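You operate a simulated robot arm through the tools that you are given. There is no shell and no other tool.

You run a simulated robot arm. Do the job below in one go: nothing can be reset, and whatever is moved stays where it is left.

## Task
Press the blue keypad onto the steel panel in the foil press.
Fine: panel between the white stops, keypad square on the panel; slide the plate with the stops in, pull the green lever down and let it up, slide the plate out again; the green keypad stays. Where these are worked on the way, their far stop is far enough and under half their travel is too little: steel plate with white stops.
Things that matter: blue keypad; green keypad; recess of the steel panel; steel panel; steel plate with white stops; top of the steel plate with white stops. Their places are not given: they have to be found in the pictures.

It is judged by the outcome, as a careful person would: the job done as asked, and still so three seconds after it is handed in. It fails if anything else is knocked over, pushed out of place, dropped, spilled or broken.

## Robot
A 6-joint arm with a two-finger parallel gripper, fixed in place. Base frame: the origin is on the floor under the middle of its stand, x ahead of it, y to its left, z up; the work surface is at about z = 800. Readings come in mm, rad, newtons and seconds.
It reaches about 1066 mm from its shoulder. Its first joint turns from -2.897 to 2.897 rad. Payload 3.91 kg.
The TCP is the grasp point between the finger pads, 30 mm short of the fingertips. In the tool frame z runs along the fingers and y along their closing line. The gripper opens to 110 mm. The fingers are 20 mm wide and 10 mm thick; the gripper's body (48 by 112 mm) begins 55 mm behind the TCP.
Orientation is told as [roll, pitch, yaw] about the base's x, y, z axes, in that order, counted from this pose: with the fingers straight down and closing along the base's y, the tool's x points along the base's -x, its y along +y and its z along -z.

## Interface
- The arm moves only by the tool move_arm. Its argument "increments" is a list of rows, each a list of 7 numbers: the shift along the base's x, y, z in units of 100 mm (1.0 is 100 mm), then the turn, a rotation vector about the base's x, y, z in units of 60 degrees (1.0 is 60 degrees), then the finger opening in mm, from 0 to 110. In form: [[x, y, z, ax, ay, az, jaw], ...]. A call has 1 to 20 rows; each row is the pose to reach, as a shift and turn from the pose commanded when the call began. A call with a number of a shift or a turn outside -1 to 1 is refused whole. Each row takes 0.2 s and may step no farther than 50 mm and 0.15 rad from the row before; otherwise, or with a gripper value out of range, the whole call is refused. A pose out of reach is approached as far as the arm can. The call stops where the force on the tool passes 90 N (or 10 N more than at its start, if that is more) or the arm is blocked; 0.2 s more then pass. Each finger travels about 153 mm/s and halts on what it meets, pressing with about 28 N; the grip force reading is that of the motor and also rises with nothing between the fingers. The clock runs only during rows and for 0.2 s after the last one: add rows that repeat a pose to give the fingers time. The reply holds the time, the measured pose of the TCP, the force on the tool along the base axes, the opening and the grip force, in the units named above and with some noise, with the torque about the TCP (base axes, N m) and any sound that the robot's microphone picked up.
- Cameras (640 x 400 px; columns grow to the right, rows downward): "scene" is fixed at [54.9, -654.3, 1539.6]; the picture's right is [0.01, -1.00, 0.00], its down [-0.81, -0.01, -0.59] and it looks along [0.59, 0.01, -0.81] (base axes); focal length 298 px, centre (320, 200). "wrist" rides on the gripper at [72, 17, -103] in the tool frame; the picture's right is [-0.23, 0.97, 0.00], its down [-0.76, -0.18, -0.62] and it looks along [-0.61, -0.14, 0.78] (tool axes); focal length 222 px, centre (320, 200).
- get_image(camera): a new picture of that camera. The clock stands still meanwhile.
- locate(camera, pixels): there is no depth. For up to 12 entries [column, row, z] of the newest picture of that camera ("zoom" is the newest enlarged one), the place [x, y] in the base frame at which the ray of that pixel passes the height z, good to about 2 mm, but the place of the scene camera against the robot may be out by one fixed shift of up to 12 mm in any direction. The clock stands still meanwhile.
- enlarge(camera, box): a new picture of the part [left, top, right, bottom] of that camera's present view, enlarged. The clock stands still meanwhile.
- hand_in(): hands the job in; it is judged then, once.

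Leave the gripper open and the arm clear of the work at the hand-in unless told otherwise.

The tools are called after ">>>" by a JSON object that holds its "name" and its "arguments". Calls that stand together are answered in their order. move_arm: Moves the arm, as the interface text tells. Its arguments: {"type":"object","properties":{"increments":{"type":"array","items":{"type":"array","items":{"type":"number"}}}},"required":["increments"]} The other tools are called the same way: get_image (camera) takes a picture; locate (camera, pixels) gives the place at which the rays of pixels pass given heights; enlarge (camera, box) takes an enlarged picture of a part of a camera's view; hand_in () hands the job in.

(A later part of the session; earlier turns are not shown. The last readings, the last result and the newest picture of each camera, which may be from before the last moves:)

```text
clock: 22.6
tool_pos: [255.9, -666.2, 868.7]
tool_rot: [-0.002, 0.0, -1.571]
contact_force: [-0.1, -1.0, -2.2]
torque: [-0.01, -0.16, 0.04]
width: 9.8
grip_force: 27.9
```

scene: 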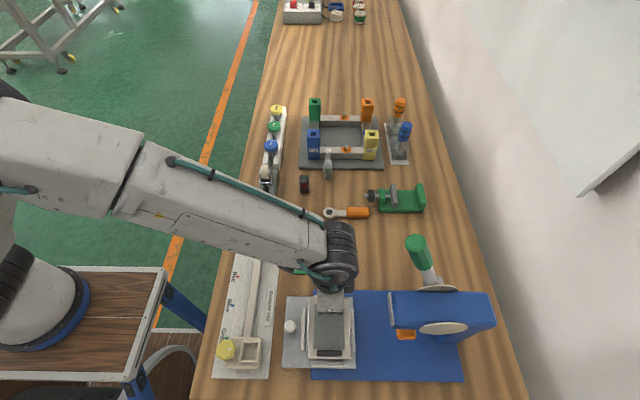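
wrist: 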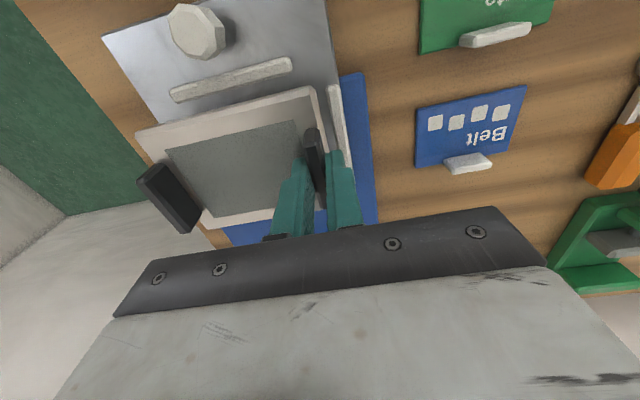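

The load is still 2.2 N, so it's still hanging at TCP z 869. I'll go down in 1 mm steps.

>>> {"name": "move_arm", "arguments": {"increments": [[0.0, 0.0, -0.01, 0, 0, 0, 5], [0.0, 0.0, -0.02, 0, 0, 0, 5], [0.0, 0.0, -0.03, 0, 0, 0, 5], [0.0, 0.0, -0.03, 0, 0, 0, 5]]}}

>>> {"name": "get_image", "arguments": {"camera": "wrist"}}

>>> {"name": "enlarge", "arguments": {"camera": "wrist", "box": [120, 40, 360, 240]}}

```text
clock: 23.6
tool_pos: [256.6, -667.4, 867.3]
tool_rot: [-0.003, -0.003, -1.57]
contact_force: [3.1, -2.5, 12.6]
torque: [0.63, -0.09, -0.05]
width: 9.5
grip_force: 28.2
```

```text
taken
```

wrist: 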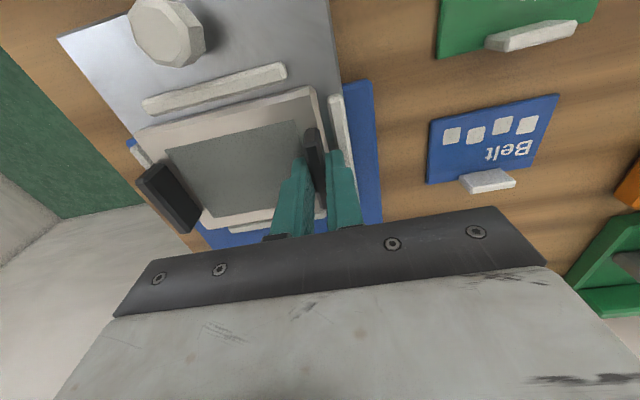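

```text
2.00 times, centred on (240, 140) of wrist
```

zoom: 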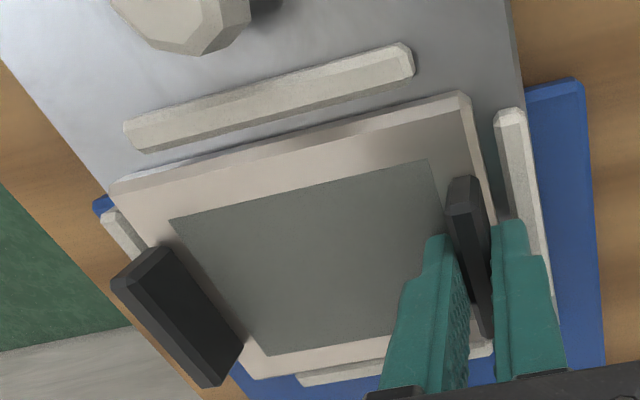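

There's now 12.6 N upward with a torque that points to contact along the panel's +y edge; the picture shows a strip of plate between the +y stop and the panel, so it looks like the edge is touching the plate first. I'll measure to be sure before letting go.

>>> {"name": "locate", "arguments": {"camera": "zoom", "pixels": [[112, 185, 832], [465, 95, 832], [490, 200, 832], [255, 380, 832], [147, 153, 828], [413, 72, 828], [497, 125, 828], [505, 215, 828], [170, 218, 831], [430, 160, 831], [300, 380, 824], [387, 362, 824]]}}

>>> {"name": "enlarge", "arguments": {"camera": "wrist", "box": [160, 60, 340, 140]}}

>>> {"name": "enlarge", "arguments": {"camera": "wrist", "box": [120, 120, 240, 240]}}

>>> {"name": "enlarge", "arguments": {"camera": "scene", "box": [260, 280, 400, 380]}}

```text
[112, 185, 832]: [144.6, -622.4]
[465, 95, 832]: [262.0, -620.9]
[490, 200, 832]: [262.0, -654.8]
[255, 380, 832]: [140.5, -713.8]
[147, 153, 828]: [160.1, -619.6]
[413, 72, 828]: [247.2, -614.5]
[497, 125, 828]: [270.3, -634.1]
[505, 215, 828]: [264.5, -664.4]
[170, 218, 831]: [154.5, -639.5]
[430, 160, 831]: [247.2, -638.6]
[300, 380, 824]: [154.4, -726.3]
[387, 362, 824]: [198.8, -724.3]
```

```text
3.56 times, centred on (250, 100) of wrist
```

zoom: 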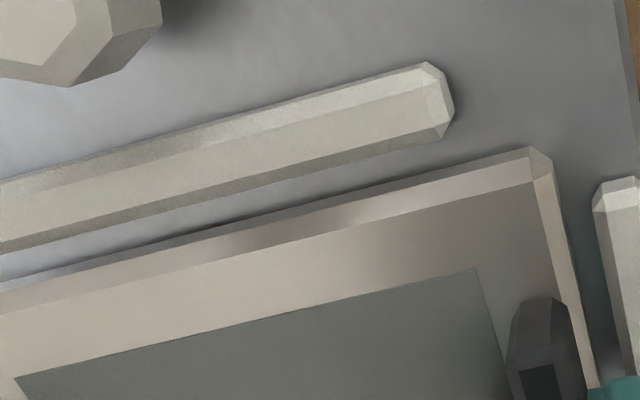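

```text
3.33 times, centred on (180, 180) of wrist
```

zoom: 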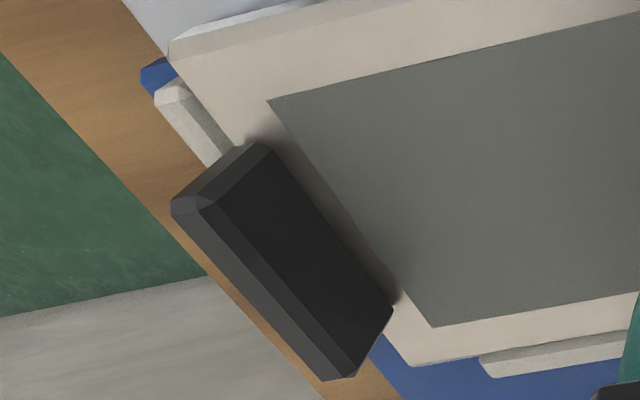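

```text
4.00 times, centred on (330, 330) of scene
```

zoom: 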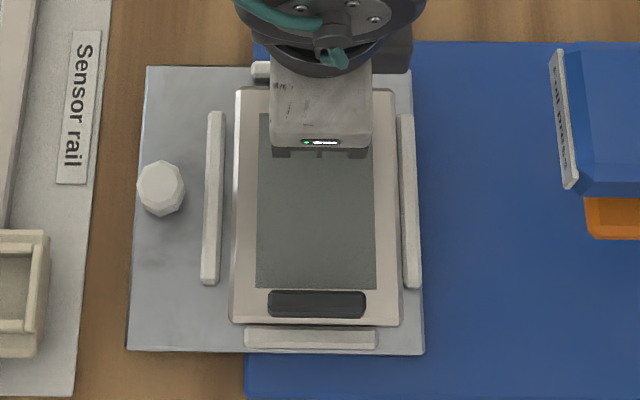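

The panel's edges lie inside all four stops (gap to the +y stop ≈ 6 mm, +x stop ≈ 7 mm), and its edge is on the plate. I'll open the fingers a little to let it settle.

>>> {"name": "move_arm", "arguments": {"increments": [[0.0, 0.0, 0.0, 0, 0, 0, 12], [0.0, 0.0, 0.0, 0, 0, 0, 20], [0.0, 0.0, 0.0, 0, 0, 0, 26], [0.0, 0.0, 0.0, 0, 0, 0, 26]]}}

>>> {"name": "get_image", "arguments": {"camera": "wrist"}}

```text
clock: 24.6
tool_pos: [257.2, -667.7, 865.6]
tool_rot: [-0.002, -0.002, -1.569]
contact_force: [-0.4, 0.2, 0.2]
torque: [-0.04, 0.02, -0.01]
width: 26.1
grip_force: 0.0
```

```text
taken
```

wrist: 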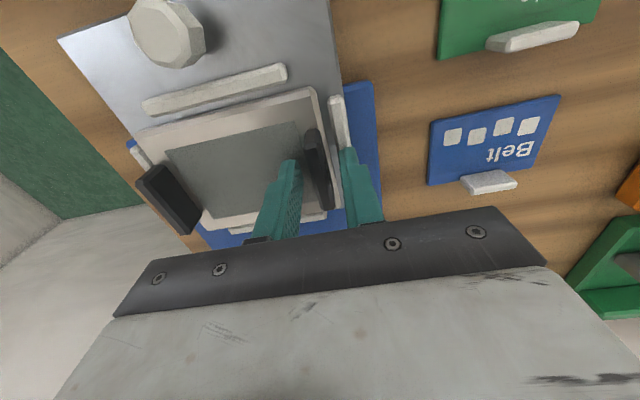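

The fingers are free (no force). I'll go straight up 100 mm and look at how the panel sits.

>>> {"name": "move_arm", "arguments": {"increments": [[0.0, 0.0, 0.1, 0, 0, 0, 26], [0.0, 0.0, 0.25, 0, 0, 0, 26], [0.0, 0.0, 0.5, 0, 0, 0, 26], [0.0, 0.0, 0.75, 0, 0, 0, 40], [0.0, 0.3, 1.0, 0, 0, 0, 40], [-0.1, 0.6, 1.0, 0, 0, 0, 40], [-0.2, 0.75, 1.0, 0, 0, 0, 40], [-0.2, 0.75, 1.0, 0, 0, 0, 40]]}}

>>> {"name": "get_image", "arguments": {"camera": "wrist"}}

>>> {"name": "enlarge", "arguments": {"camera": "wrist", "box": [215, 70, 395, 220]}}

```text
clock: 26.4
tool_pos: [237.0, -592.8, 966.6]
tool_rot: [-0.002, -0.002, -1.571]
contact_force: [-0.1, 0.8, -0.4]
torque: [0.01, 0.01, 0.0]
width: 40.1
grip_force: 0.1
```

```text
taken
```

wrist: 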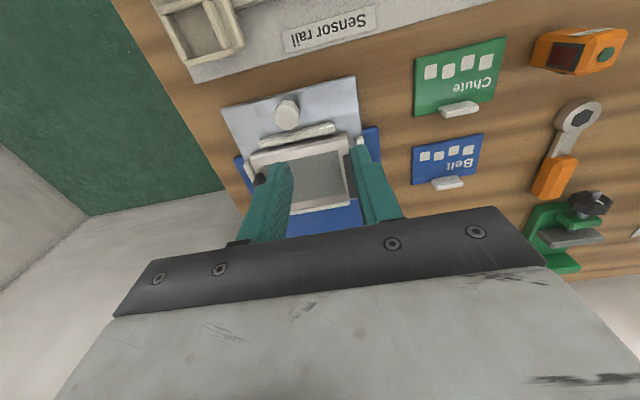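

```text
2.67 times, centred on (305, 145) of wrist
```

zoom: 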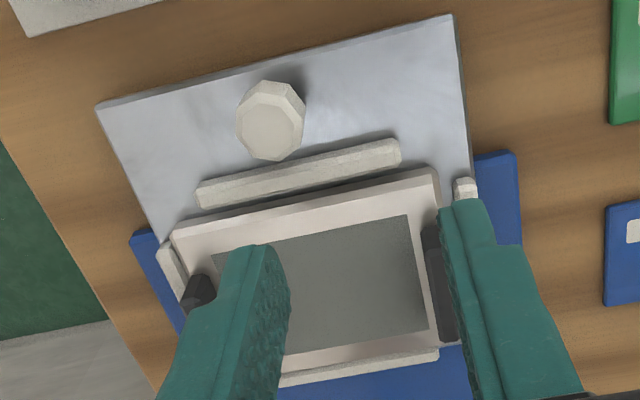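

The panel sits between the stops. I'll open the jaw fully so the fingers don't block the view, and measure the panel and its recess on the plate.

>>> {"name": "move_arm", "arguments": {"increments": [[0.0, 0.0, 0.0, 0, 0, 0, 110], [0.0, 0.0, 0.0, 0, 0, 0, 110], [0.0, 0.0, 0.0, 0, 0, 0, 110]]}}

>>> {"name": "get_image", "arguments": {"camera": "wrist"}}

>>> {"name": "enlarge", "arguments": {"camera": "wrist", "box": [235, 115, 375, 215]}}

```text
clock: 27.2
tool_pos: [237.2, -591.8, 966.7]
tool_rot: [-0.001, -0.001, -1.572]
contact_force: [0.0, 0.0, -0.1]
torque: [0.0, 0.0, 0.02]
width: 110.0
grip_force: 0.1
```

```text
taken
```

wrist: 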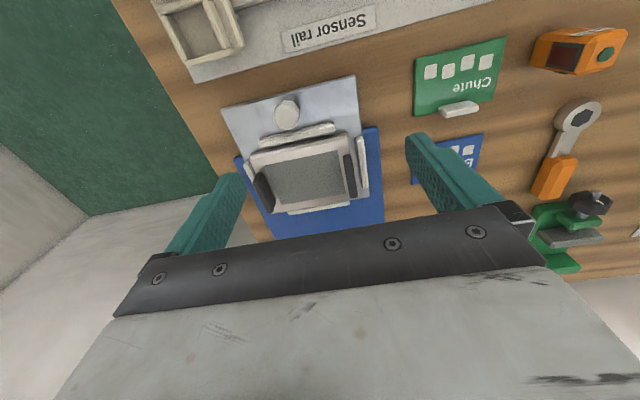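

```text
4.00 times, centred on (305, 165) of wrist
```

zoom: 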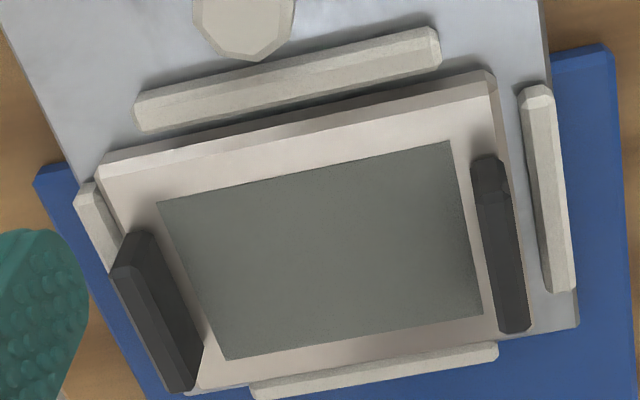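

>>> {"name": "locate", "arguments": {"camera": "zoom", "pixels": [[95, 172, 832], [492, 82, 832], [515, 320, 832], [200, 390, 832], [158, 202, 831], [450, 140, 831], [483, 313, 831], [226, 360, 831], [140, 130, 828], [440, 62, 828], [258, 390, 828], [498, 350, 828]]}}

```text
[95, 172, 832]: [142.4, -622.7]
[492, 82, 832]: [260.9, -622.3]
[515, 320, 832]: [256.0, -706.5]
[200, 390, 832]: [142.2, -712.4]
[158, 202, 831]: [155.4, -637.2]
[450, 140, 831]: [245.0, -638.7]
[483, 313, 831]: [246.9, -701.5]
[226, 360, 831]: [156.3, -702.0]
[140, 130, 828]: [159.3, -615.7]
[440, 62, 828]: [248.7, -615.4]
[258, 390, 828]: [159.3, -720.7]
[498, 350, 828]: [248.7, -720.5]
```

The panel lies between all stops (x 142–261, y −712…−622); its recess is centred near (201,−669). Now I go for the blue keypad: turn to yaw 0 and move above its tab, near (385,−722,945).

>>> {"name": "move_arm", "arguments": {"increments": [[0.15, 0.0, 0.0, 0, 0, 0.13, 110], [0.35, 0.0, 0.0, 0, 0, 0.26, 110], [0.55, 0.0, 0.0, 0, 0, 0.39, 110], [0.75, 0.0, 0.0, 0, 0, 0.52, 90], [0.95, -0.1, 0.0, 0, 0, 0.65, 80], [1.0, -0.25, 0.0, 0, 0, 0.78, 70], [1.0, -0.4, 0.0, 0, 0, 0.91, 60], [1.0, -0.6, 0.0, 0, 0, 1.0, 50]]}}

>>> {"name": "move_arm", "arguments": {"increments": [[0.15, -0.1, 0.0, 0, 0, 0.13, 50], [0.3, -0.3, 0.0, 0, 0, 0.26, 50], [0.48, -0.5, 0.0, 0, 0, 0.39, 50], [0.48, -0.7, -0.2, 0, 0, 0.5, 50], [0.48, -0.7, -0.2, 0, 0, 0.5, 50]]}}

>>> {"name": "get_image", "arguments": {"camera": "wrist"}}

>>> {"name": "enlarge", "arguments": {"camera": "wrist", "box": [230, 60, 420, 190]}}

```text
clock: 29.0
tool_pos: [336.6, -652.9, 965.2]
tool_rot: [-0.002, -0.002, -0.52]
contact_force: [0.4, 0.1, 0.2]
torque: [-0.04, 0.01, 0.0]
width: 49.9
grip_force: 0.1
```

```text
clock: 30.2
tool_pos: [383.7, -723.1, 945.7]
tool_rot: [-0.001, -0.001, 0.003]
contact_force: [-0.7, -0.3, 0.7]
torque: [0.0, 0.02, -0.01]
width: 50.3
grip_force: 0.1
```

```text
taken
```

wrist: 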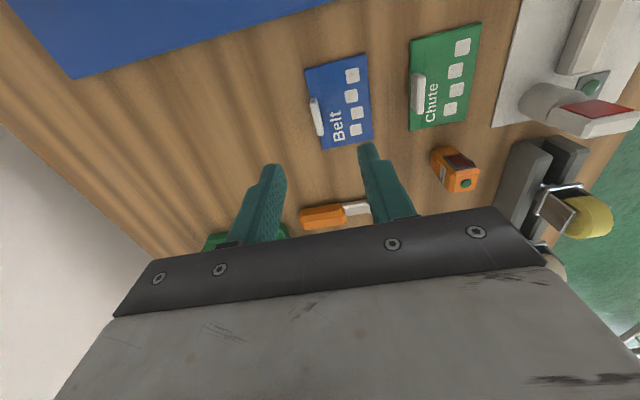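

```text
3.08 times, centred on (325, 125) of wrist
```

zoom: 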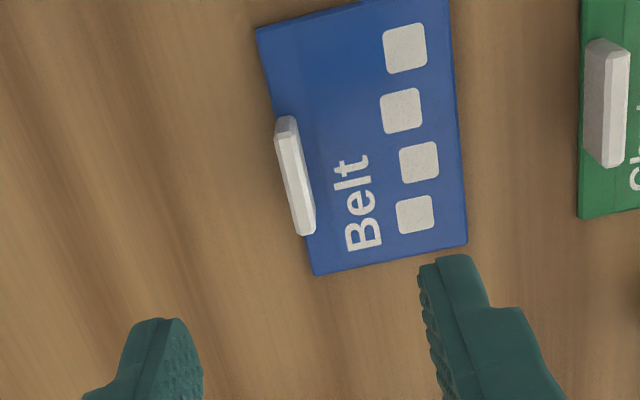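

>>> {"name": "locate", "arguments": {"camera": "zoom", "pixels": [[256, 30, 804], [467, 243, 804], [316, 275, 804], [276, 122, 818], [296, 118, 818], [297, 235, 818], [315, 230, 818], [276, 122, 825], [315, 230, 825], [385, 30, 805], [434, 225, 805]]}}

>>> {"name": "enlarge", "arguments": {"camera": "wrist", "box": [285, 45, 385, 155]}}

>>> {"name": "enlarge", "arguments": {"camera": "scene", "box": [280, 230, 370, 290]}}

```text
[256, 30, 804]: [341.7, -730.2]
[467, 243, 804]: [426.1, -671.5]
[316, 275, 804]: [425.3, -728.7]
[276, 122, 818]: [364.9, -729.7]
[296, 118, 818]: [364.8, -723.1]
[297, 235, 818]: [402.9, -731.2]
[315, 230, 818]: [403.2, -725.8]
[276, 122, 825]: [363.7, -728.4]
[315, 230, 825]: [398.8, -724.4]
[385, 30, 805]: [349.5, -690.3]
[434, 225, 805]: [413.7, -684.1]
```

```text
3.64 times, centred on (335, 100) of wrist
```

zoom: 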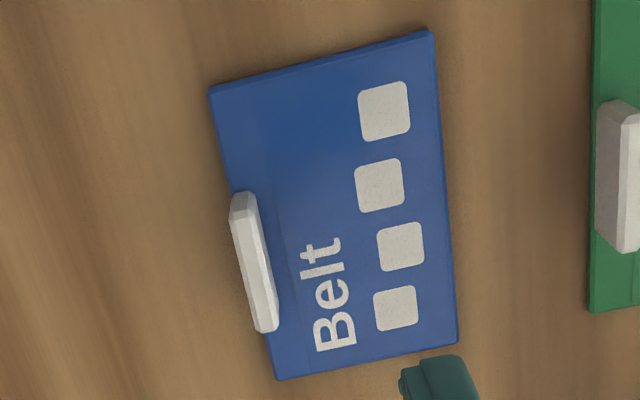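

```text
6.67 times, centred on (325, 260) of scene
```

zoom: 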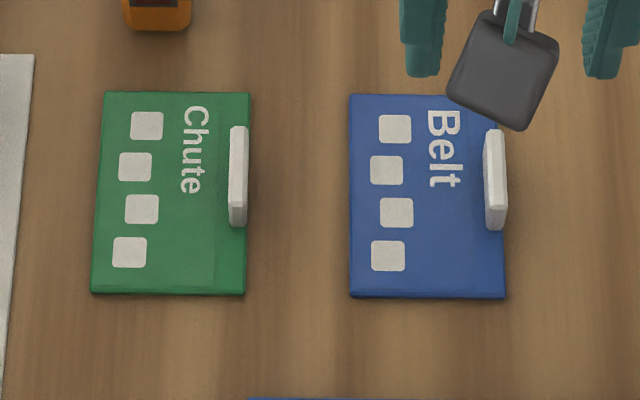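

The keypad spans x 342–426, y −730…−672; its tab is at x 364–402, y ≈ −731…−724, top about z 824. I'll descend with the jaw at 36 mm, stopping above for a check.

>>> {"name": "move_arm", "arguments": {"increments": [[-0.024, -0.06, -0.2, 0, 0, 0, 36], [-0.024, -0.06, -0.45, 0, 0, 0, 36], [-0.024, -0.06, -0.7, 0, 0, 0, 36], [-0.024, -0.06, -0.88, 0, 0, 0, 36], [-0.024, -0.06, -0.94, 0, 0, 0, 36], [-0.024, -0.06, -0.94, 0, 0, 0, 36]]}}

>>> {"name": "get_image", "arguments": {"camera": "wrist"}}

>>> {"name": "enlarge", "arguments": {"camera": "wrist", "box": [240, 80, 400, 220]}}

```text
clock: 31.6
tool_pos: [381.2, -729.5, 851.4]
tool_rot: [-0.002, -0.002, -0.001]
contact_force: [0.3, -0.1, -0.4]
torque: [-0.01, 0.04, -0.02]
width: 35.9
grip_force: 0.1
```

```text
taken
```

wrist: 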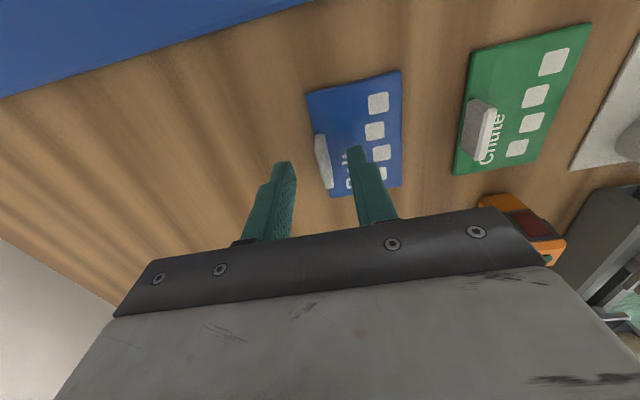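

```text
2.86 times, centred on (320, 150) of wrist
```

zoom: 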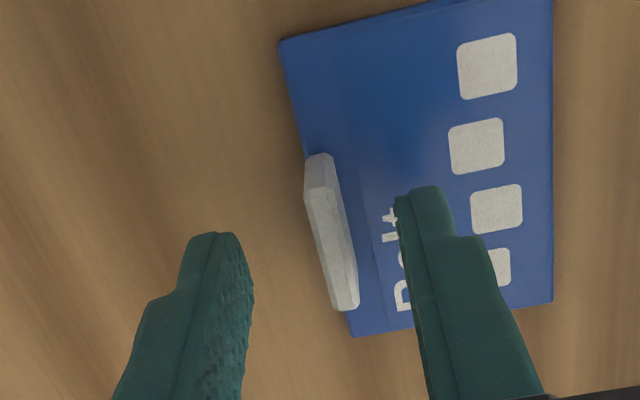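

>>> {"name": "locate", "arguments": {"camera": "zoom", "pixels": [[307, 192, 824], [332, 186, 824], [338, 310, 824], [357, 303, 824], [310, 158, 805], [330, 153, 805], [279, 42, 804], [352, 335, 804], [553, 300, 804]]}}

```text
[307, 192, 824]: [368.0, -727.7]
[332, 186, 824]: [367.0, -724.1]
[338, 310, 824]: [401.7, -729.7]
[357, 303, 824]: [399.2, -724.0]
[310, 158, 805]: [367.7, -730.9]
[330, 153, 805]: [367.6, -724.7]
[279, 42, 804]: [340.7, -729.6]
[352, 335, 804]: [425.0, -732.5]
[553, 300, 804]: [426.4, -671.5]
```

The tab (centre ≈ (384,−727), top z ≈ 824) stands between the fingers. I'll descend 12 mm (tips ≈ 810, above the keypad's face) and close.

>>> {"name": "move_arm", "arguments": {"increments": [[0.005, 0.0, -0.06, 0, 0, 0, 36], [0.005, 0.0, -0.12, 0, 0, 0, 36], [0.005, 0.0, -0.12, 0, 0, 0, 18], [0.005, 0.0, -0.12, 0, 0, 0, 3], [0.005, 0.0, -0.12, 0, 0, 0, 3], [0.005, 0.0, -0.12, 0, 0, 0, 3]]}}

```text
clock: 33.0
tool_pos: [383.7, -728.0, 840.3]
tool_rot: [-0.001, -0.002, 0.001]
contact_force: [0.6, 0.0, -0.6]
torque: [-0.01, 0.0, 0.01]
width: 5.8
grip_force: 27.8
```

The keypad's tab is held (opening 5.8 mm, 28 N). I'll lift it straight up 100 mm, starting slowly.

>>> {"name": "move_arm", "arguments": {"increments": [[0.0, 0.0, 0.04, 0, 0, 0, 2], [0.0, 0.0, 0.1, 0, 0, 0, 2], [0.0, 0.0, 0.25, 0, 0, 0, 2], [0.0, 0.0, 0.45, 0, 0, 0, 2], [0.0, 0.0, 0.65, 0, 0, 0, 2], [0.0, 0.0, 0.85, 0, 0, 0, 2], [0.0, 0.0, 1.0, 0, 0, 0, 2], [0.0, 0.0, 1.0, 0, 0, 0, 2]]}}

>>> {"name": "get_image", "arguments": {"camera": "wrist"}}

>>> {"name": "enlarge", "arguments": {"camera": "wrist", "box": [240, 60, 440, 220]}}

```text
clock: 34.8
tool_pos: [384.4, -727.0, 940.6]
tool_rot: [-0.002, -0.002, 0.0]
contact_force: [-0.2, 0.6, -0.3]
torque: [0.03, -0.01, -0.03]
width: 5.8
grip_force: 27.8
```

```text
taken
```

wrist: 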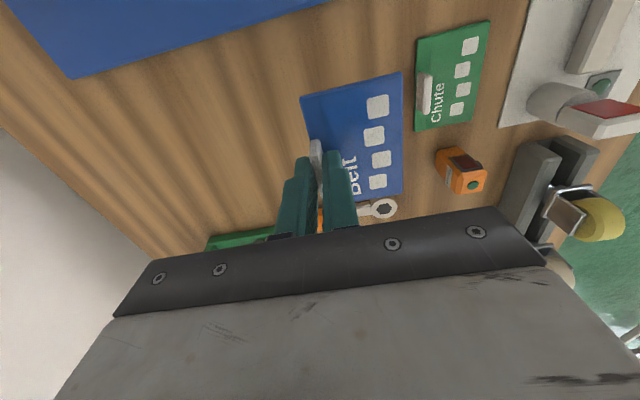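

```text
2.50 times, centred on (340, 140) of wrist
```

zoom: 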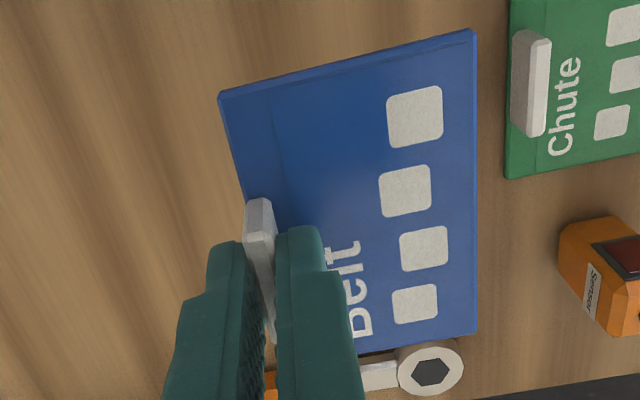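

The keypad hangs from the gripper, looking straight. I'll measure its corners at the lifted height (z ≈ 905) to get its offset from the TCP.

>>> {"name": "locate", "arguments": {"camera": "zoom", "pixels": [[219, 93, 905], [475, 31, 905], [477, 337, 905], [250, 190, 905], [219, 93, 900], [475, 31, 900], [477, 337, 900]]}}

```text
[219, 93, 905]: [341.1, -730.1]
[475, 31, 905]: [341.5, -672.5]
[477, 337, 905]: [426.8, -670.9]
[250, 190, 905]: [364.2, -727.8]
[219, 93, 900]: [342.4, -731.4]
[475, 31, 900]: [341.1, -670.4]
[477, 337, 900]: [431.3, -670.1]
```

The keypad sits square in the grip; its centre is 26.7 mm in +y from the TCP. I'll carry it around, staying clear of the lever (y ≥ −665 while crossing in x), to above the recess.

>>> {"name": "move_arm", "arguments": {"increments": [[0.0, 0.15, 0.0, 0, 0, 0, 2], [-0.05, 0.35, 0.0, 0, 0, 0, 2], [-0.2, 0.55, 0.0, 0, 0, 0, 2], [-0.45, 0.65, 0.0, 0, 0, 0, 2], [-0.7, 0.65, 0.0, 0, 0, 0, 2], [-0.9, 0.65, 0.0, 0, 0, 0, 2], [-1.0, 0.65, 0.0, 0, 0, 0, 2]]}}

>>> {"name": "move_arm", "arguments": {"increments": [[-0.2, 0.0, 0.0, 0, 0, 0, 2], [-0.45, -0.05, 0.0, 0, 0, 0, 2], [-0.65, -0.15, 0.0, 0, 0, 0, 2], [-0.8, -0.25, -0.1, 0, 0, 0, 2], [-0.829, -0.322, -0.25, 0, 0, 0, 2], [-0.829, -0.322, -0.4, 0, 0, 0, 2], [-0.829, -0.322, -0.45, 0, 0, 0, 2], [-0.829, -0.322, -0.45, 0, 0, 0, 2]]}}

>>> {"name": "get_image", "arguments": {"camera": "wrist"}}

>>> {"name": "enlarge", "arguments": {"camera": "wrist", "box": [220, 40, 440, 220]}}

>>> {"name": "get_image", "arguments": {"camera": "scene"}}

```text
clock: 36.4
tool_pos: [282.6, -661.5, 942.0]
tool_rot: [-0.002, 0.0, 0.001]
contact_force: [0.7, 0.0, -0.9]
torque: [0.0, 0.01, -0.01]
width: 6.0
grip_force: 28.1
```

```text
clock: 38.2
tool_pos: [199.1, -696.4, 896.2]
tool_rot: [0.001, -0.002, 0.0]
contact_force: [-0.1, 0.1, -0.8]
torque: [-0.02, 0.0, 0.01]
width: 5.8
grip_force: 28.1
```

```text
taken
```

wrist: 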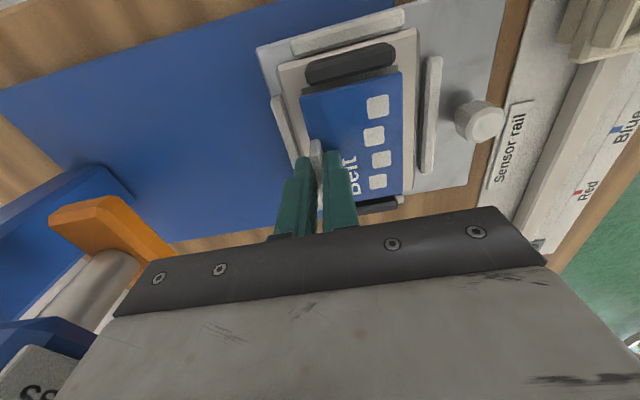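

```text
2.22 times, centred on (330, 130) of wrist
```

zoom: 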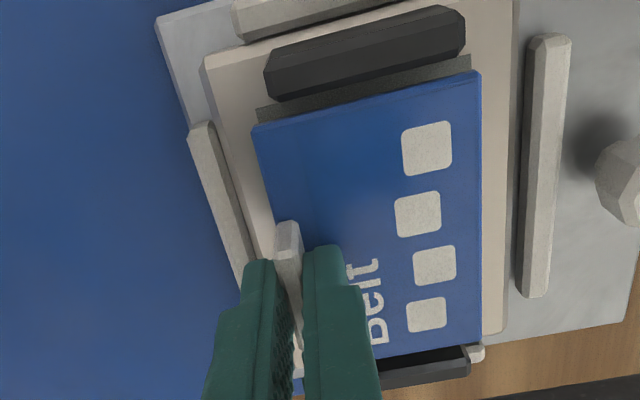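

```text
taken
```

scene: 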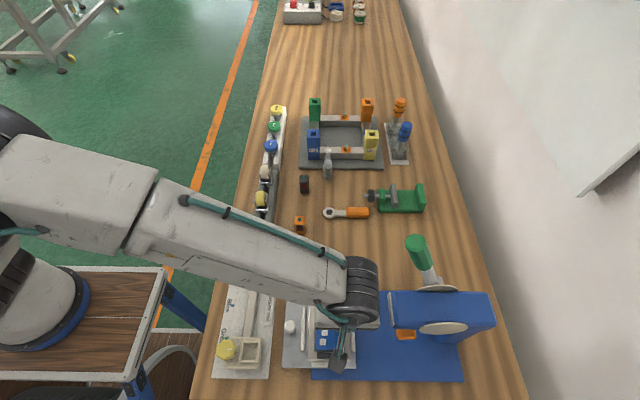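

The keypad hovers about 50 mm above the panel. I'll measure the panel's and recess's visible edges from this new angle.

>>> {"name": "enlarge", "arguments": {"camera": "wrist", "box": [260, 0, 450, 120]}}

>>> {"name": "locate", "arguments": {"camera": "zoom", "pixels": [[60, 217, 832], [525, 93, 832], [128, 296, 831], [470, 217, 831], [160, 262, 832], [432, 215, 832], [135, 310, 859], [488, 243, 859], [10, 158, 820], [102, 145, 828], [490, 62, 828]]}}

```text
3.33 times, centred on (355, 60) of wrist
```

zoom: 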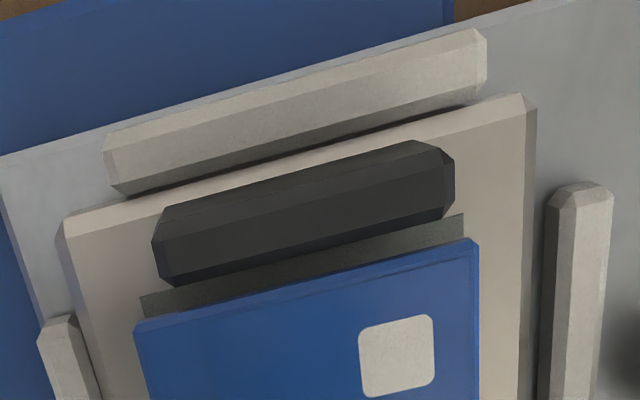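

```text
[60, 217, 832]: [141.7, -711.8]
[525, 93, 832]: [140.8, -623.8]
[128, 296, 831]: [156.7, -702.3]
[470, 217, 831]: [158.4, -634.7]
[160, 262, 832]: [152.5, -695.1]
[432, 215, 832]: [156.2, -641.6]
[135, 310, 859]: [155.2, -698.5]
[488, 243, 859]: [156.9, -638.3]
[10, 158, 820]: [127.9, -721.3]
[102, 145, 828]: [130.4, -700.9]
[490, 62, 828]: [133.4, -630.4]
```

>>> {"name": "locate", "arguments": {"camera": "zoom", "pixels": [[140, 300, 831], [463, 225, 831], [463, 214, 831], [62, 222, 832], [530, 100, 832], [135, 325, 860], [477, 243, 860], [533, 300, 832], [78, 310, 832]]}}

```text
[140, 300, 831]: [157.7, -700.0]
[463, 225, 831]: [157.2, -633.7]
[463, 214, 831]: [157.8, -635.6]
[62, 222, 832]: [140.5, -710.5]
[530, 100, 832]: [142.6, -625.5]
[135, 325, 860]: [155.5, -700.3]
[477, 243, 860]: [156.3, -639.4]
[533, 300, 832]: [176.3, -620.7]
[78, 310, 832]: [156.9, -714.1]
```

The recess centre comes out near (201.5,−667.7); the camera suggests the keypad is a bit short in x and y. I'll hold still for a few rows to get a fresh pose reading.

>>> {"name": "move_arm", "arguments": {"increments": [[0.0, 0.0, 0.0, 0, 0, 0, 2], [0.0, 0.0, 0.0, 0, 0, 0, 2]]}}

>>> {"name": "move_arm", "arguments": {"increments": [[0.0, 0.0, 0.0, 0, 0, 0, 2]]}}

>>> {"name": "move_arm", "arguments": {"increments": [[0.0, 0.0, 0.0, 0, 0, 0, 2]]}}

```text
clock: 38.8
tool_pos: [200.0, -695.5, 895.1]
tool_rot: [0.0, -0.001, -0.002]
contact_force: [0.7, 0.4, 0.6]
torque: [-0.04, -0.01, -0.02]
width: 5.8
grip_force: 28.4
```

```text
clock: 39.2
tool_pos: [198.9, -694.2, 895.3]
tool_rot: [-0.002, -0.003, 0.0]
contact_force: [0.1, 0.4, -0.3]
torque: [-0.01, -0.03, 0.01]
width: 5.8
grip_force: 27.6
```

```text
clock: 39.6
tool_pos: [199.6, -695.5, 896.3]
tool_rot: [-0.003, -0.001, -0.001]
contact_force: [-0.1, -0.3, 0.6]
torque: [-0.01, -0.02, 0.0]
width: 5.7
grip_force: 27.8
```

I'll shift by about (+1.5,+1.2) mm and lower to 6–7 mm above the expected contact, then compare the keypad's edges with the recess directly.

>>> {"name": "move_arm", "arguments": {"increments": [[0.008, 0.006, -0.06, 0, 0, 0, 2], [0.015, 0.012, -0.12, 0, 0, 0, 2], [0.015, 0.012, -0.15, 0, 0, 0, 2], [0.015, 0.012, -0.15, 0, 0, 0, 2]]}}

>>> {"name": "get_image", "arguments": {"camera": "wrist"}}

>>> {"name": "enlarge", "arguments": {"camera": "wrist", "box": [265, 30, 425, 130]}}

>>> {"name": "enlarge", "arguments": {"camera": "wrist", "box": [330, 120, 430, 220]}}

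>>> {"name": "enlarge", "arguments": {"camera": "scene", "box": [270, 270, 390, 380]}}

```text
clock: 40.6
tool_pos: [202.1, -694.9, 880.0]
tool_rot: [-0.001, -0.003, 0.0]
contact_force: [0.0, 0.4, -0.4]
torque: [-0.03, 0.02, -0.02]
width: 6.1
grip_force: 28.3
```

```text
taken
```

wrist: 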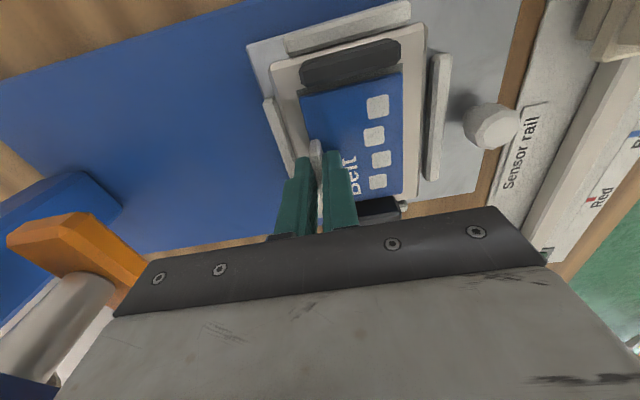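

```text
4.00 times, centred on (345, 80) of wrist
```

zoom: 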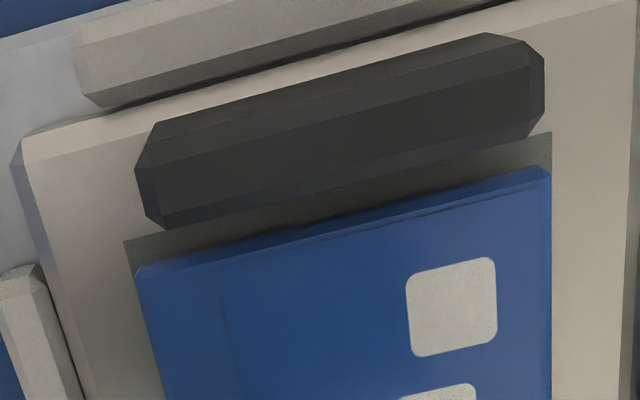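

```text
4.00 times, centred on (380, 170) of wrist
```

zoom: 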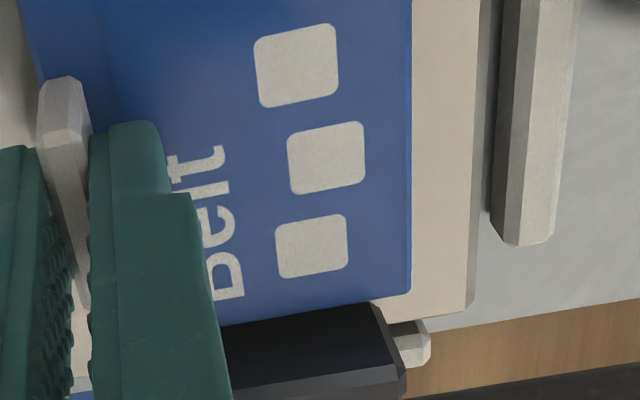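

```text
3.64 times, centred on (330, 325) of scene
```

zoom: 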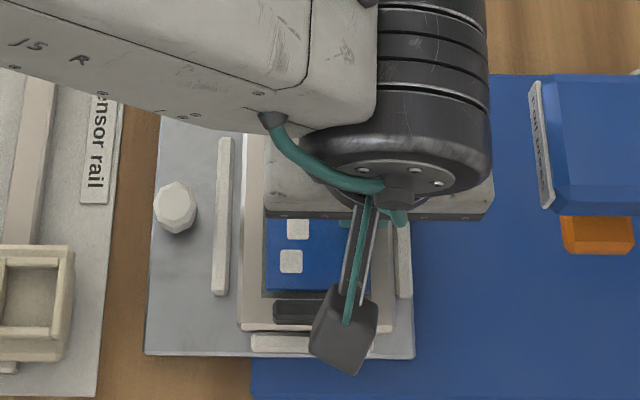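

>>> {"name": "locate", "arguments": {"camera": "wrist", "pixels": [[296.3, 90, 833], [402.7, 63, 833], [299, 97, 845], [401.5, 71.5, 845], [402.6, 193, 845], [395, 199, 833]]}}

```text
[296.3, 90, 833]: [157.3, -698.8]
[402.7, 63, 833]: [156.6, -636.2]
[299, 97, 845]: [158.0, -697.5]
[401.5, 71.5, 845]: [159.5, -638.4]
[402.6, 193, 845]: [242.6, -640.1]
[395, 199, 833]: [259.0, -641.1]
```

Keypad x 158.8–242.6, y −697.5…−639; recess x from 157 (length ≈ 89), y −699…−636: the keypad is within 1 mm of centred and parallel. I'll add (+0.8,+0.4) mm and lower in small steps.

>>> {"name": "move_arm", "arguments": {"increments": [[0.008, 0.004, -0.02, 0, 0, 0, 2], [0.008, 0.004, -0.04, 0, 0, 0, 2], [0.008, 0.004, -0.05, 0, 0, 0, 2], [0.008, 0.004, -0.06, 0, 0, 0, 2], [0.008, 0.004, -0.06, 0, 0, 0, 2]]}}

```text
clock: 41.8
tool_pos: [202.9, -693.9, 875.0]
tool_rot: [-0.004, -0.003, 0.0]
contact_force: [0.3, 0.1, 9.7]
torque: [0.1, -0.09, -0.01]
width: 5.4
grip_force: 28.4
```

Contact: 9.7 N upward near the keypad's middle. I'll open the fingers to release it.

>>> {"name": "move_arm", "arguments": {"increments": [[0.0, 0.0, 0.0, 0, 0, 0, 8], [0.0, 0.0, 0.0, 0, 0, 0, 14], [0.0, 0.0, 0.0, 0, 0, 0, 22], [0.0, 0.0, 0.0, 0, 0, 0, 26], [0.0, 0.0, 0.0, 0, 0, 0, 26]]}}

>>> {"name": "get_image", "arguments": {"camera": "wrist"}}

>>> {"name": "enlarge", "arguments": {"camera": "wrist", "box": [240, 20, 440, 220]}}

```text
clock: 43.0
tool_pos: [202.2, -693.0, 873.2]
tool_rot: [-0.001, -0.002, 0.0]
contact_force: [-0.6, -1.1, 0.3]
torque: [0.03, -0.02, -0.01]
width: 26.1
grip_force: 0.0
```

```text
taken
```

wrist: 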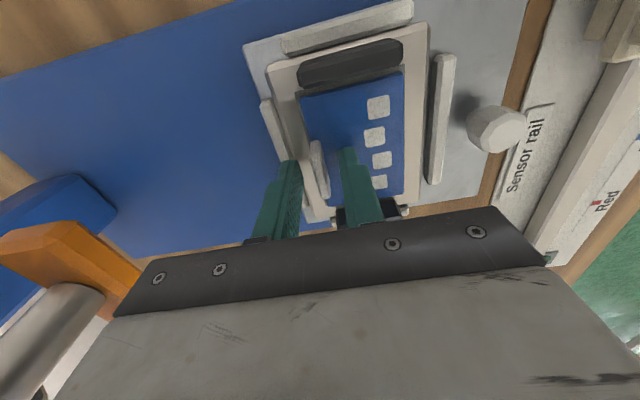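

```text
2.00 times, centred on (340, 120) of wrist
```

zoom: 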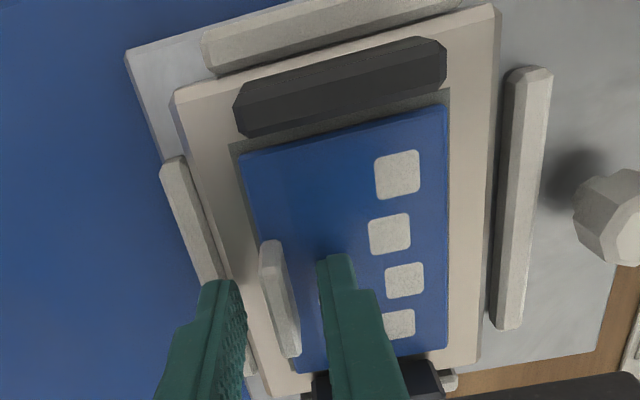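

The keypad sits inside the recess with an even margin all round. I'll go straight up 90 mm and then look again.

>>> {"name": "move_arm", "arguments": {"increments": [[0.0, 0.0, 0.08, 0, 0, 0, 26], [0.0, 0.0, 0.2, 0, 0, 0, 26], [0.0, 0.0, 0.4, 0, 0, 0, 26], [0.0, 0.0, 0.65, 0, 0, 0, 26], [0.0, 0.1, 0.9, 0, 0, 0, 26], [0.0, 0.3, 1.0, 0, 0, 0, 60], [0.0, 0.5, 1.0, 0, 0, 0, 110], [0.0, 0.5, 1.0, 0, 0, 0, 110]]}}

>>> {"name": "get_image", "arguments": {"camera": "wrist"}}

>>> {"name": "get_image", "arguments": {"camera": "scene"}}

>>> {"name": "enlarge", "arguments": {"camera": "scene", "box": [270, 270, 390, 380]}}

>>> {"name": "enlarge", "arguments": {"camera": "scene", "box": [380, 225, 510, 355]}}

```text
clock: 44.8
tool_pos: [202.2, -643.9, 974.4]
tool_rot: [0.0, 0.0, 0.0]
contact_force: [-1.3, 0.3, 1.4]
torque: [-0.03, 0.01, 0.01]
width: 110.0
grip_force: 0.1
```

```text
taken
```

wrist: 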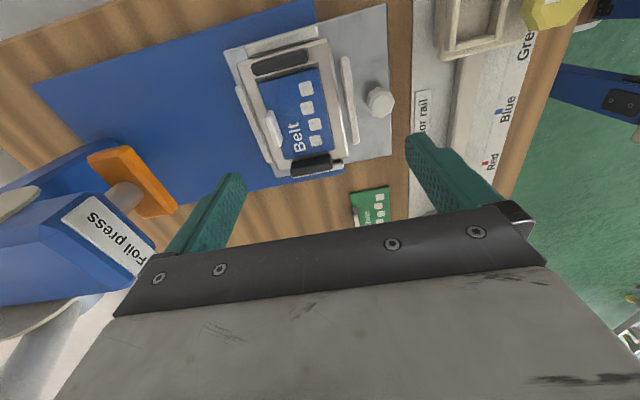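

```text
taken
```

scene: 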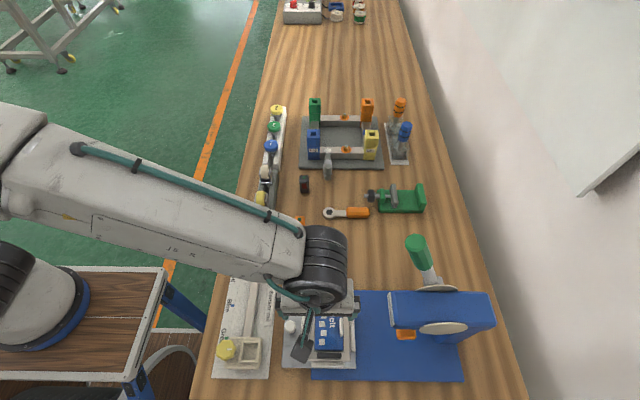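

```text
3.64 times, centred on (330, 325) of scene
```

zoom: 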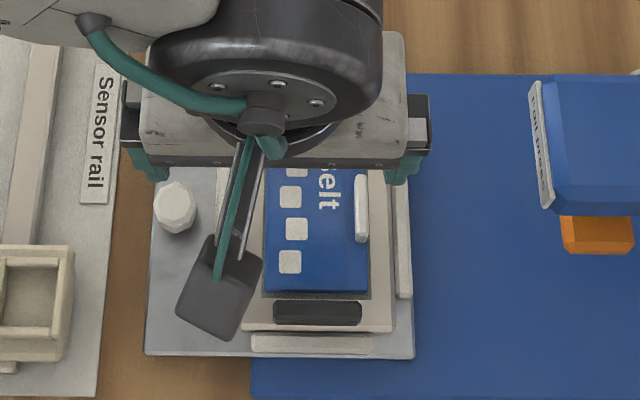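

```text
3.08 times, centred on (445, 290) of scene
```

zoom: 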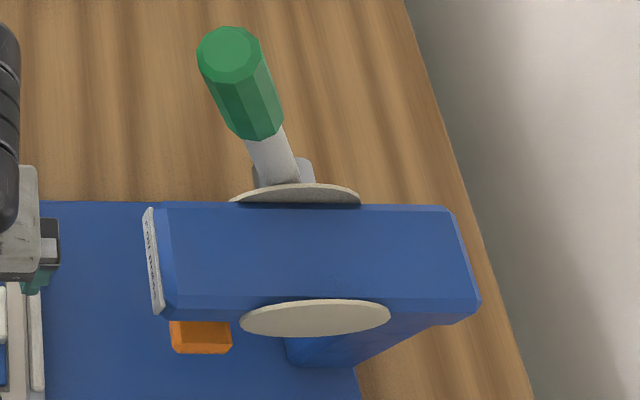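

Keypad, panel and stops can be seen clearly now. I'll enlarge the wrist view on the plate and the press head.

>>> {"name": "enlarge", "arguments": {"camera": "wrist", "box": [225, 30, 405, 190]}}

>>> {"name": "locate", "arguments": {"camera": "zoom", "pixels": [[425, 140, 850], [425, 140, 845], [170, 145, 839], [330, 95, 839], [375, 300, 839], [200, 120, 833]]}}

>>> {"name": "enlarge", "arguments": {"camera": "wrist", "box": [0, 120, 240, 330]}}

```text
2.50 times, centred on (315, 110) of wrist
```

zoom: 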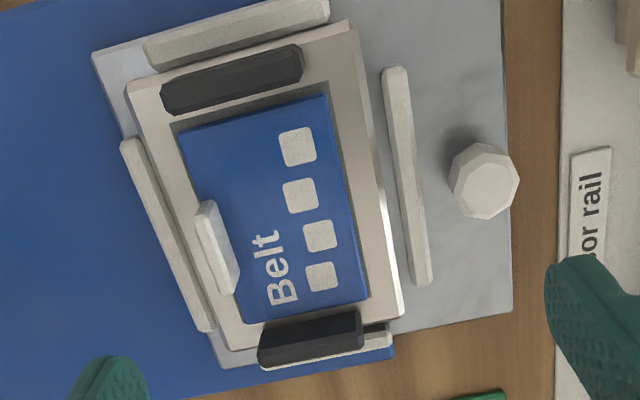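

```text
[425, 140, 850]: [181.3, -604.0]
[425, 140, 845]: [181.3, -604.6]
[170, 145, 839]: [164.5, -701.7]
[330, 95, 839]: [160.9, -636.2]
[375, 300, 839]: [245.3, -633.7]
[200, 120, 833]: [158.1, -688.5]
```

```text
1.90 times, centred on (120, 225) of wrist
```

zoom: 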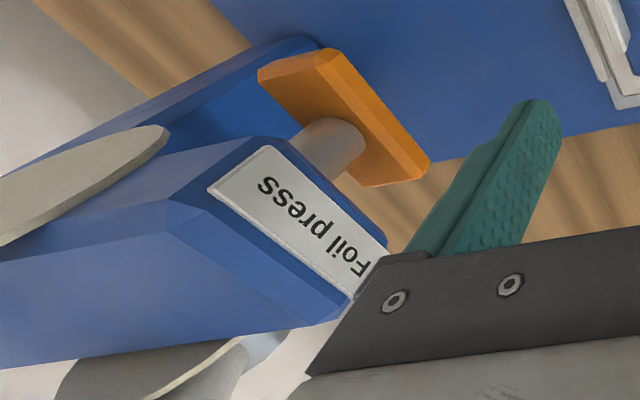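

>>> {"name": "enlarge", "arguments": {"camera": "wrist", "box": [350, 70, 410, 130]}}

>>> {"name": "locate", "arguments": {"camera": "wrist", "pixels": [[381.5, 103.5, 840], [381.5, 103.5, 845], [381.5, 103.5, 850], [381.5, 103.5, 855]]}}

```text
6.67 times, centred on (380, 100) of wrist
```

zoom: 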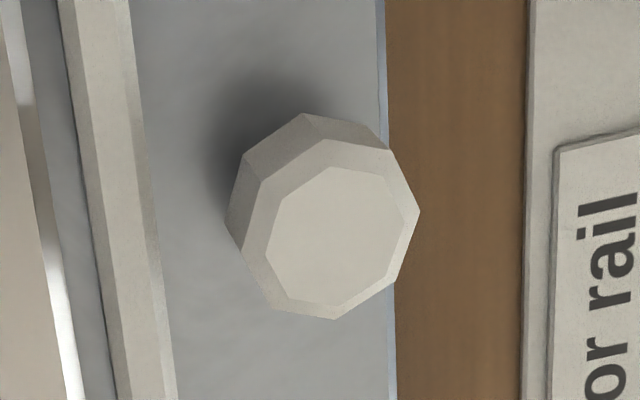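

```text
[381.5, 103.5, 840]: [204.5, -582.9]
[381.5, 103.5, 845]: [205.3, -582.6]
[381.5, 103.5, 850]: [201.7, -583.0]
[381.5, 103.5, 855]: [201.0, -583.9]
```

The keypad lies in the recess with a margin on every side, and the plate's knob is near (202.5,−583), about 26 mm across with its top near z 848. Triangulating the press head from two wrist views gives its front at y ≈ −770, z up to ≈ 990, so I'll hold the knob with the hand tilted 30° (hand on the +y side). First I turn to yaw −90 above the knob area.

>>> {"name": "move_arm", "arguments": {"increments": [[0.0, 0.1, 0.0, 0, 0, -0.12, 110], [0.0, 0.2, 0.0, 0, 0, -0.25, 110], [0.0, 0.35, 0.0, 0, 0, -0.38, 110], [0.0, 0.5, 0.0, 0, 0, -0.51, 90], [0.0, 0.65, 0.0, 0, 0, -0.64, 80], [0.0, 0.75, 0.0, 0, 0, -0.77, 70], [0.0, 0.85, 0.0, 0, 0, -0.9, 60], [0.0, 0.85, 0.0, 0, 0, -1.0, 60]]}}

>>> {"name": "move_arm", "arguments": {"increments": [[0.0, 0.0, 0.0, 0, 0, -0.125, 60], [0.0, 0.0, 0.0, 0, 0, -0.25, 60], [0.0, 0.0, 0.0, 0, 0, -0.375, 60], [0.0, 0.0, 0.0, 0, 0, -0.5, 60], [0.0, 0.0, 0.0, 0, 0, -0.5, 60]]}}

>>> {"name": "move_arm", "arguments": {"increments": [[0.0, 0.0, 0.0, -0.125, 0, 0, 60], [0.0, 0.0, 0.0, -0.25, 0, 0, 60], [0.0, 0.0, 0.0, -0.375, 0, 0, 60], [0.0, 0.0, 0.0, -0.5, 0, 0, 60], [0.0, 0.0, 0.0, -0.5, 0, 0, 60]]}}

>>> {"name": "get_image", "arguments": {"camera": "wrist"}}

>>> {"name": "get_image", "arguments": {"camera": "scene"}}

```text
clock: 46.6
tool_pos: [202.6, -559.6, 975.2]
tool_rot: [-0.001, 0.001, -1.049]
contact_force: [0.0, 0.7, 0.6]
torque: [0.05, -0.01, 0.0]
width: 60.2
grip_force: 0.1
```

```text
clock: 47.8
tool_pos: [202.8, -558.0, 974.0]
tool_rot: [-0.003, 0.0, -1.572]
contact_force: [0.3, 0.2, 0.6]
torque: [-0.01, 0.04, 0.03]
width: 59.7
grip_force: 0.0
```

```text
clock: 49.0
tool_pos: [203.0, -557.0, 975.0]
tool_rot: [-0.002, -0.525, -1.57]
contact_force: [-0.3, 0.3, 0.0]
torque: [0.02, 0.01, 0.0]
width: 59.8
grip_force: 0.1
```

```text
taken
```

wrist: 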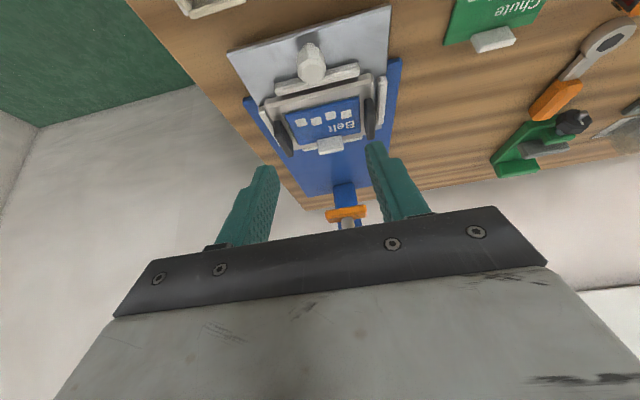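

```text
taken
```

scene: 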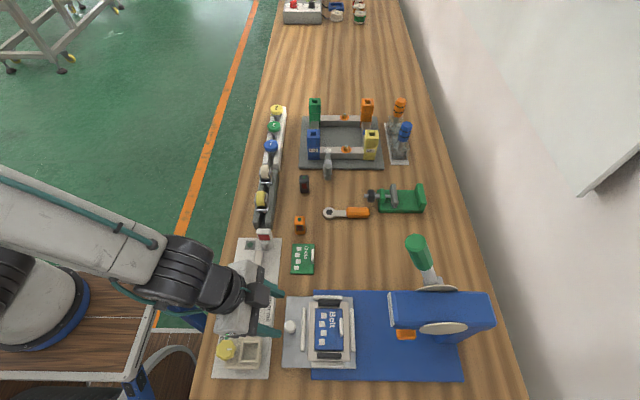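

The hand is tilted as intended. I'll check the seated keypad in the free scene view and measure the knob from here.

>>> {"name": "enlarge", "arguments": {"camera": "scene", "box": [275, 280, 375, 380]}}

>>> {"name": "enlarge", "arguments": {"camera": "wrist", "box": [260, 20, 380, 120]}}

>>> {"name": "enlarge", "arguments": {"camera": "wrist", "box": [280, 120, 420, 240]}}

```text
4.00 times, centred on (325, 330) of scene
```

zoom: 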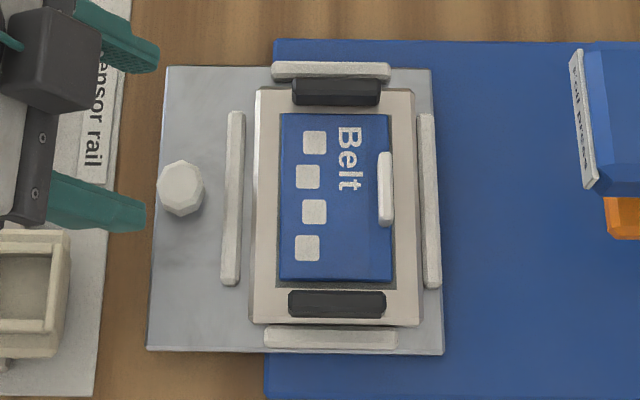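

```text
4.00 times, centred on (320, 70) of wrist
```

zoom: 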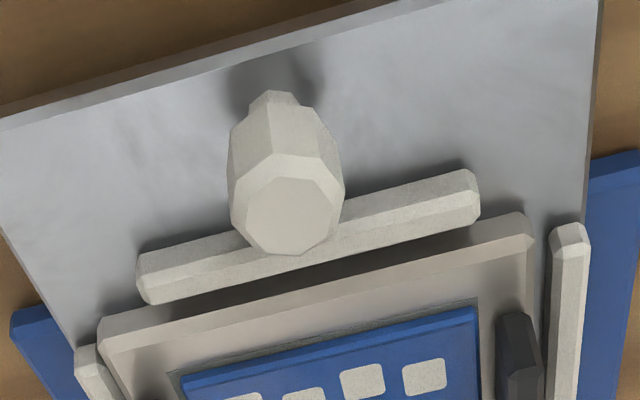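

```text
3.33 times, centred on (350, 180) of wrist
```

zoom: 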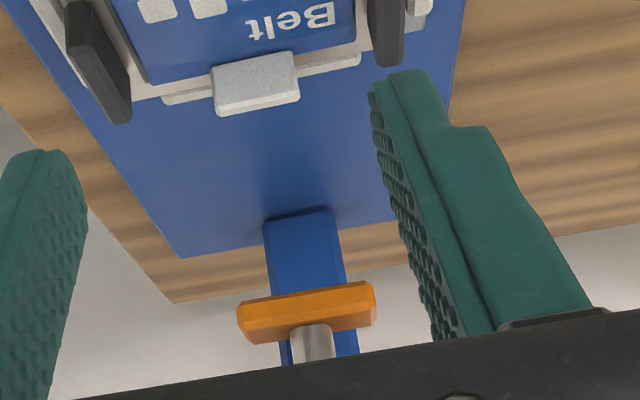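

The knob is a wider head (≈26 mm) on a stem; triangulated top centre ≈ (205.5,−582.4,854). I'll lower the open fingers (60 mm) around it, in two stages.

>>> {"name": "move_arm", "arguments": {"increments": [[0.01, -0.05, -0.2, 0, 0, 0, 60], [0.021, -0.1, -0.4, 0, 0, 0, 60], [0.021, -0.169, -0.6, 0, 0, 0, 60], [0.021, -0.169, -0.8, 0, 0, 0, 60], [0.021, -0.169, -0.9, 0, 0, 0, 60], [0.021, -0.169, -0.9, 0, 0, 0, 60]]}}

>>> {"name": "get_image", "arguments": {"camera": "wrist"}}

>>> {"name": "get_image", "arguments": {"camera": "scene"}}

>>> {"name": "enlarge", "arguments": {"camera": "scene", "box": [200, 260, 360, 380]}}

```text
clock: 50.4
tool_pos: [202.5, -574.1, 885.5]
tool_rot: [-0.003, -0.524, -1.569]
contact_force: [-0.2, 0.0, 0.2]
torque: [-0.01, 0.02, 0.0]
width: 59.9
grip_force: 0.2
```

```text
taken
```

wrist: 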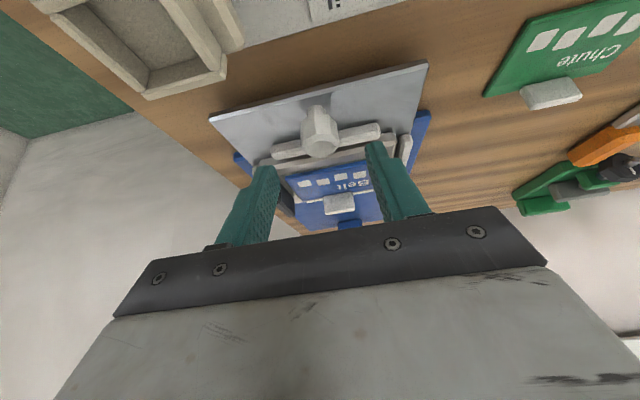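

```text
taken
```

scene: 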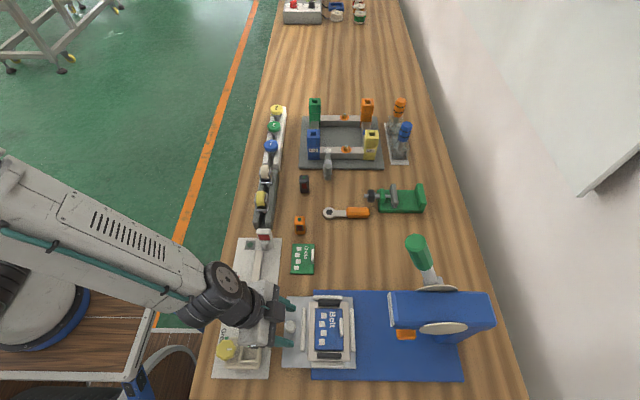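

```text
3.33 times, centred on (280, 320) of scene
```

zoom: 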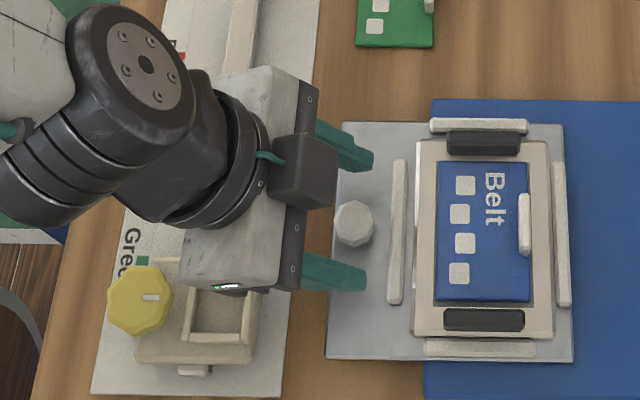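

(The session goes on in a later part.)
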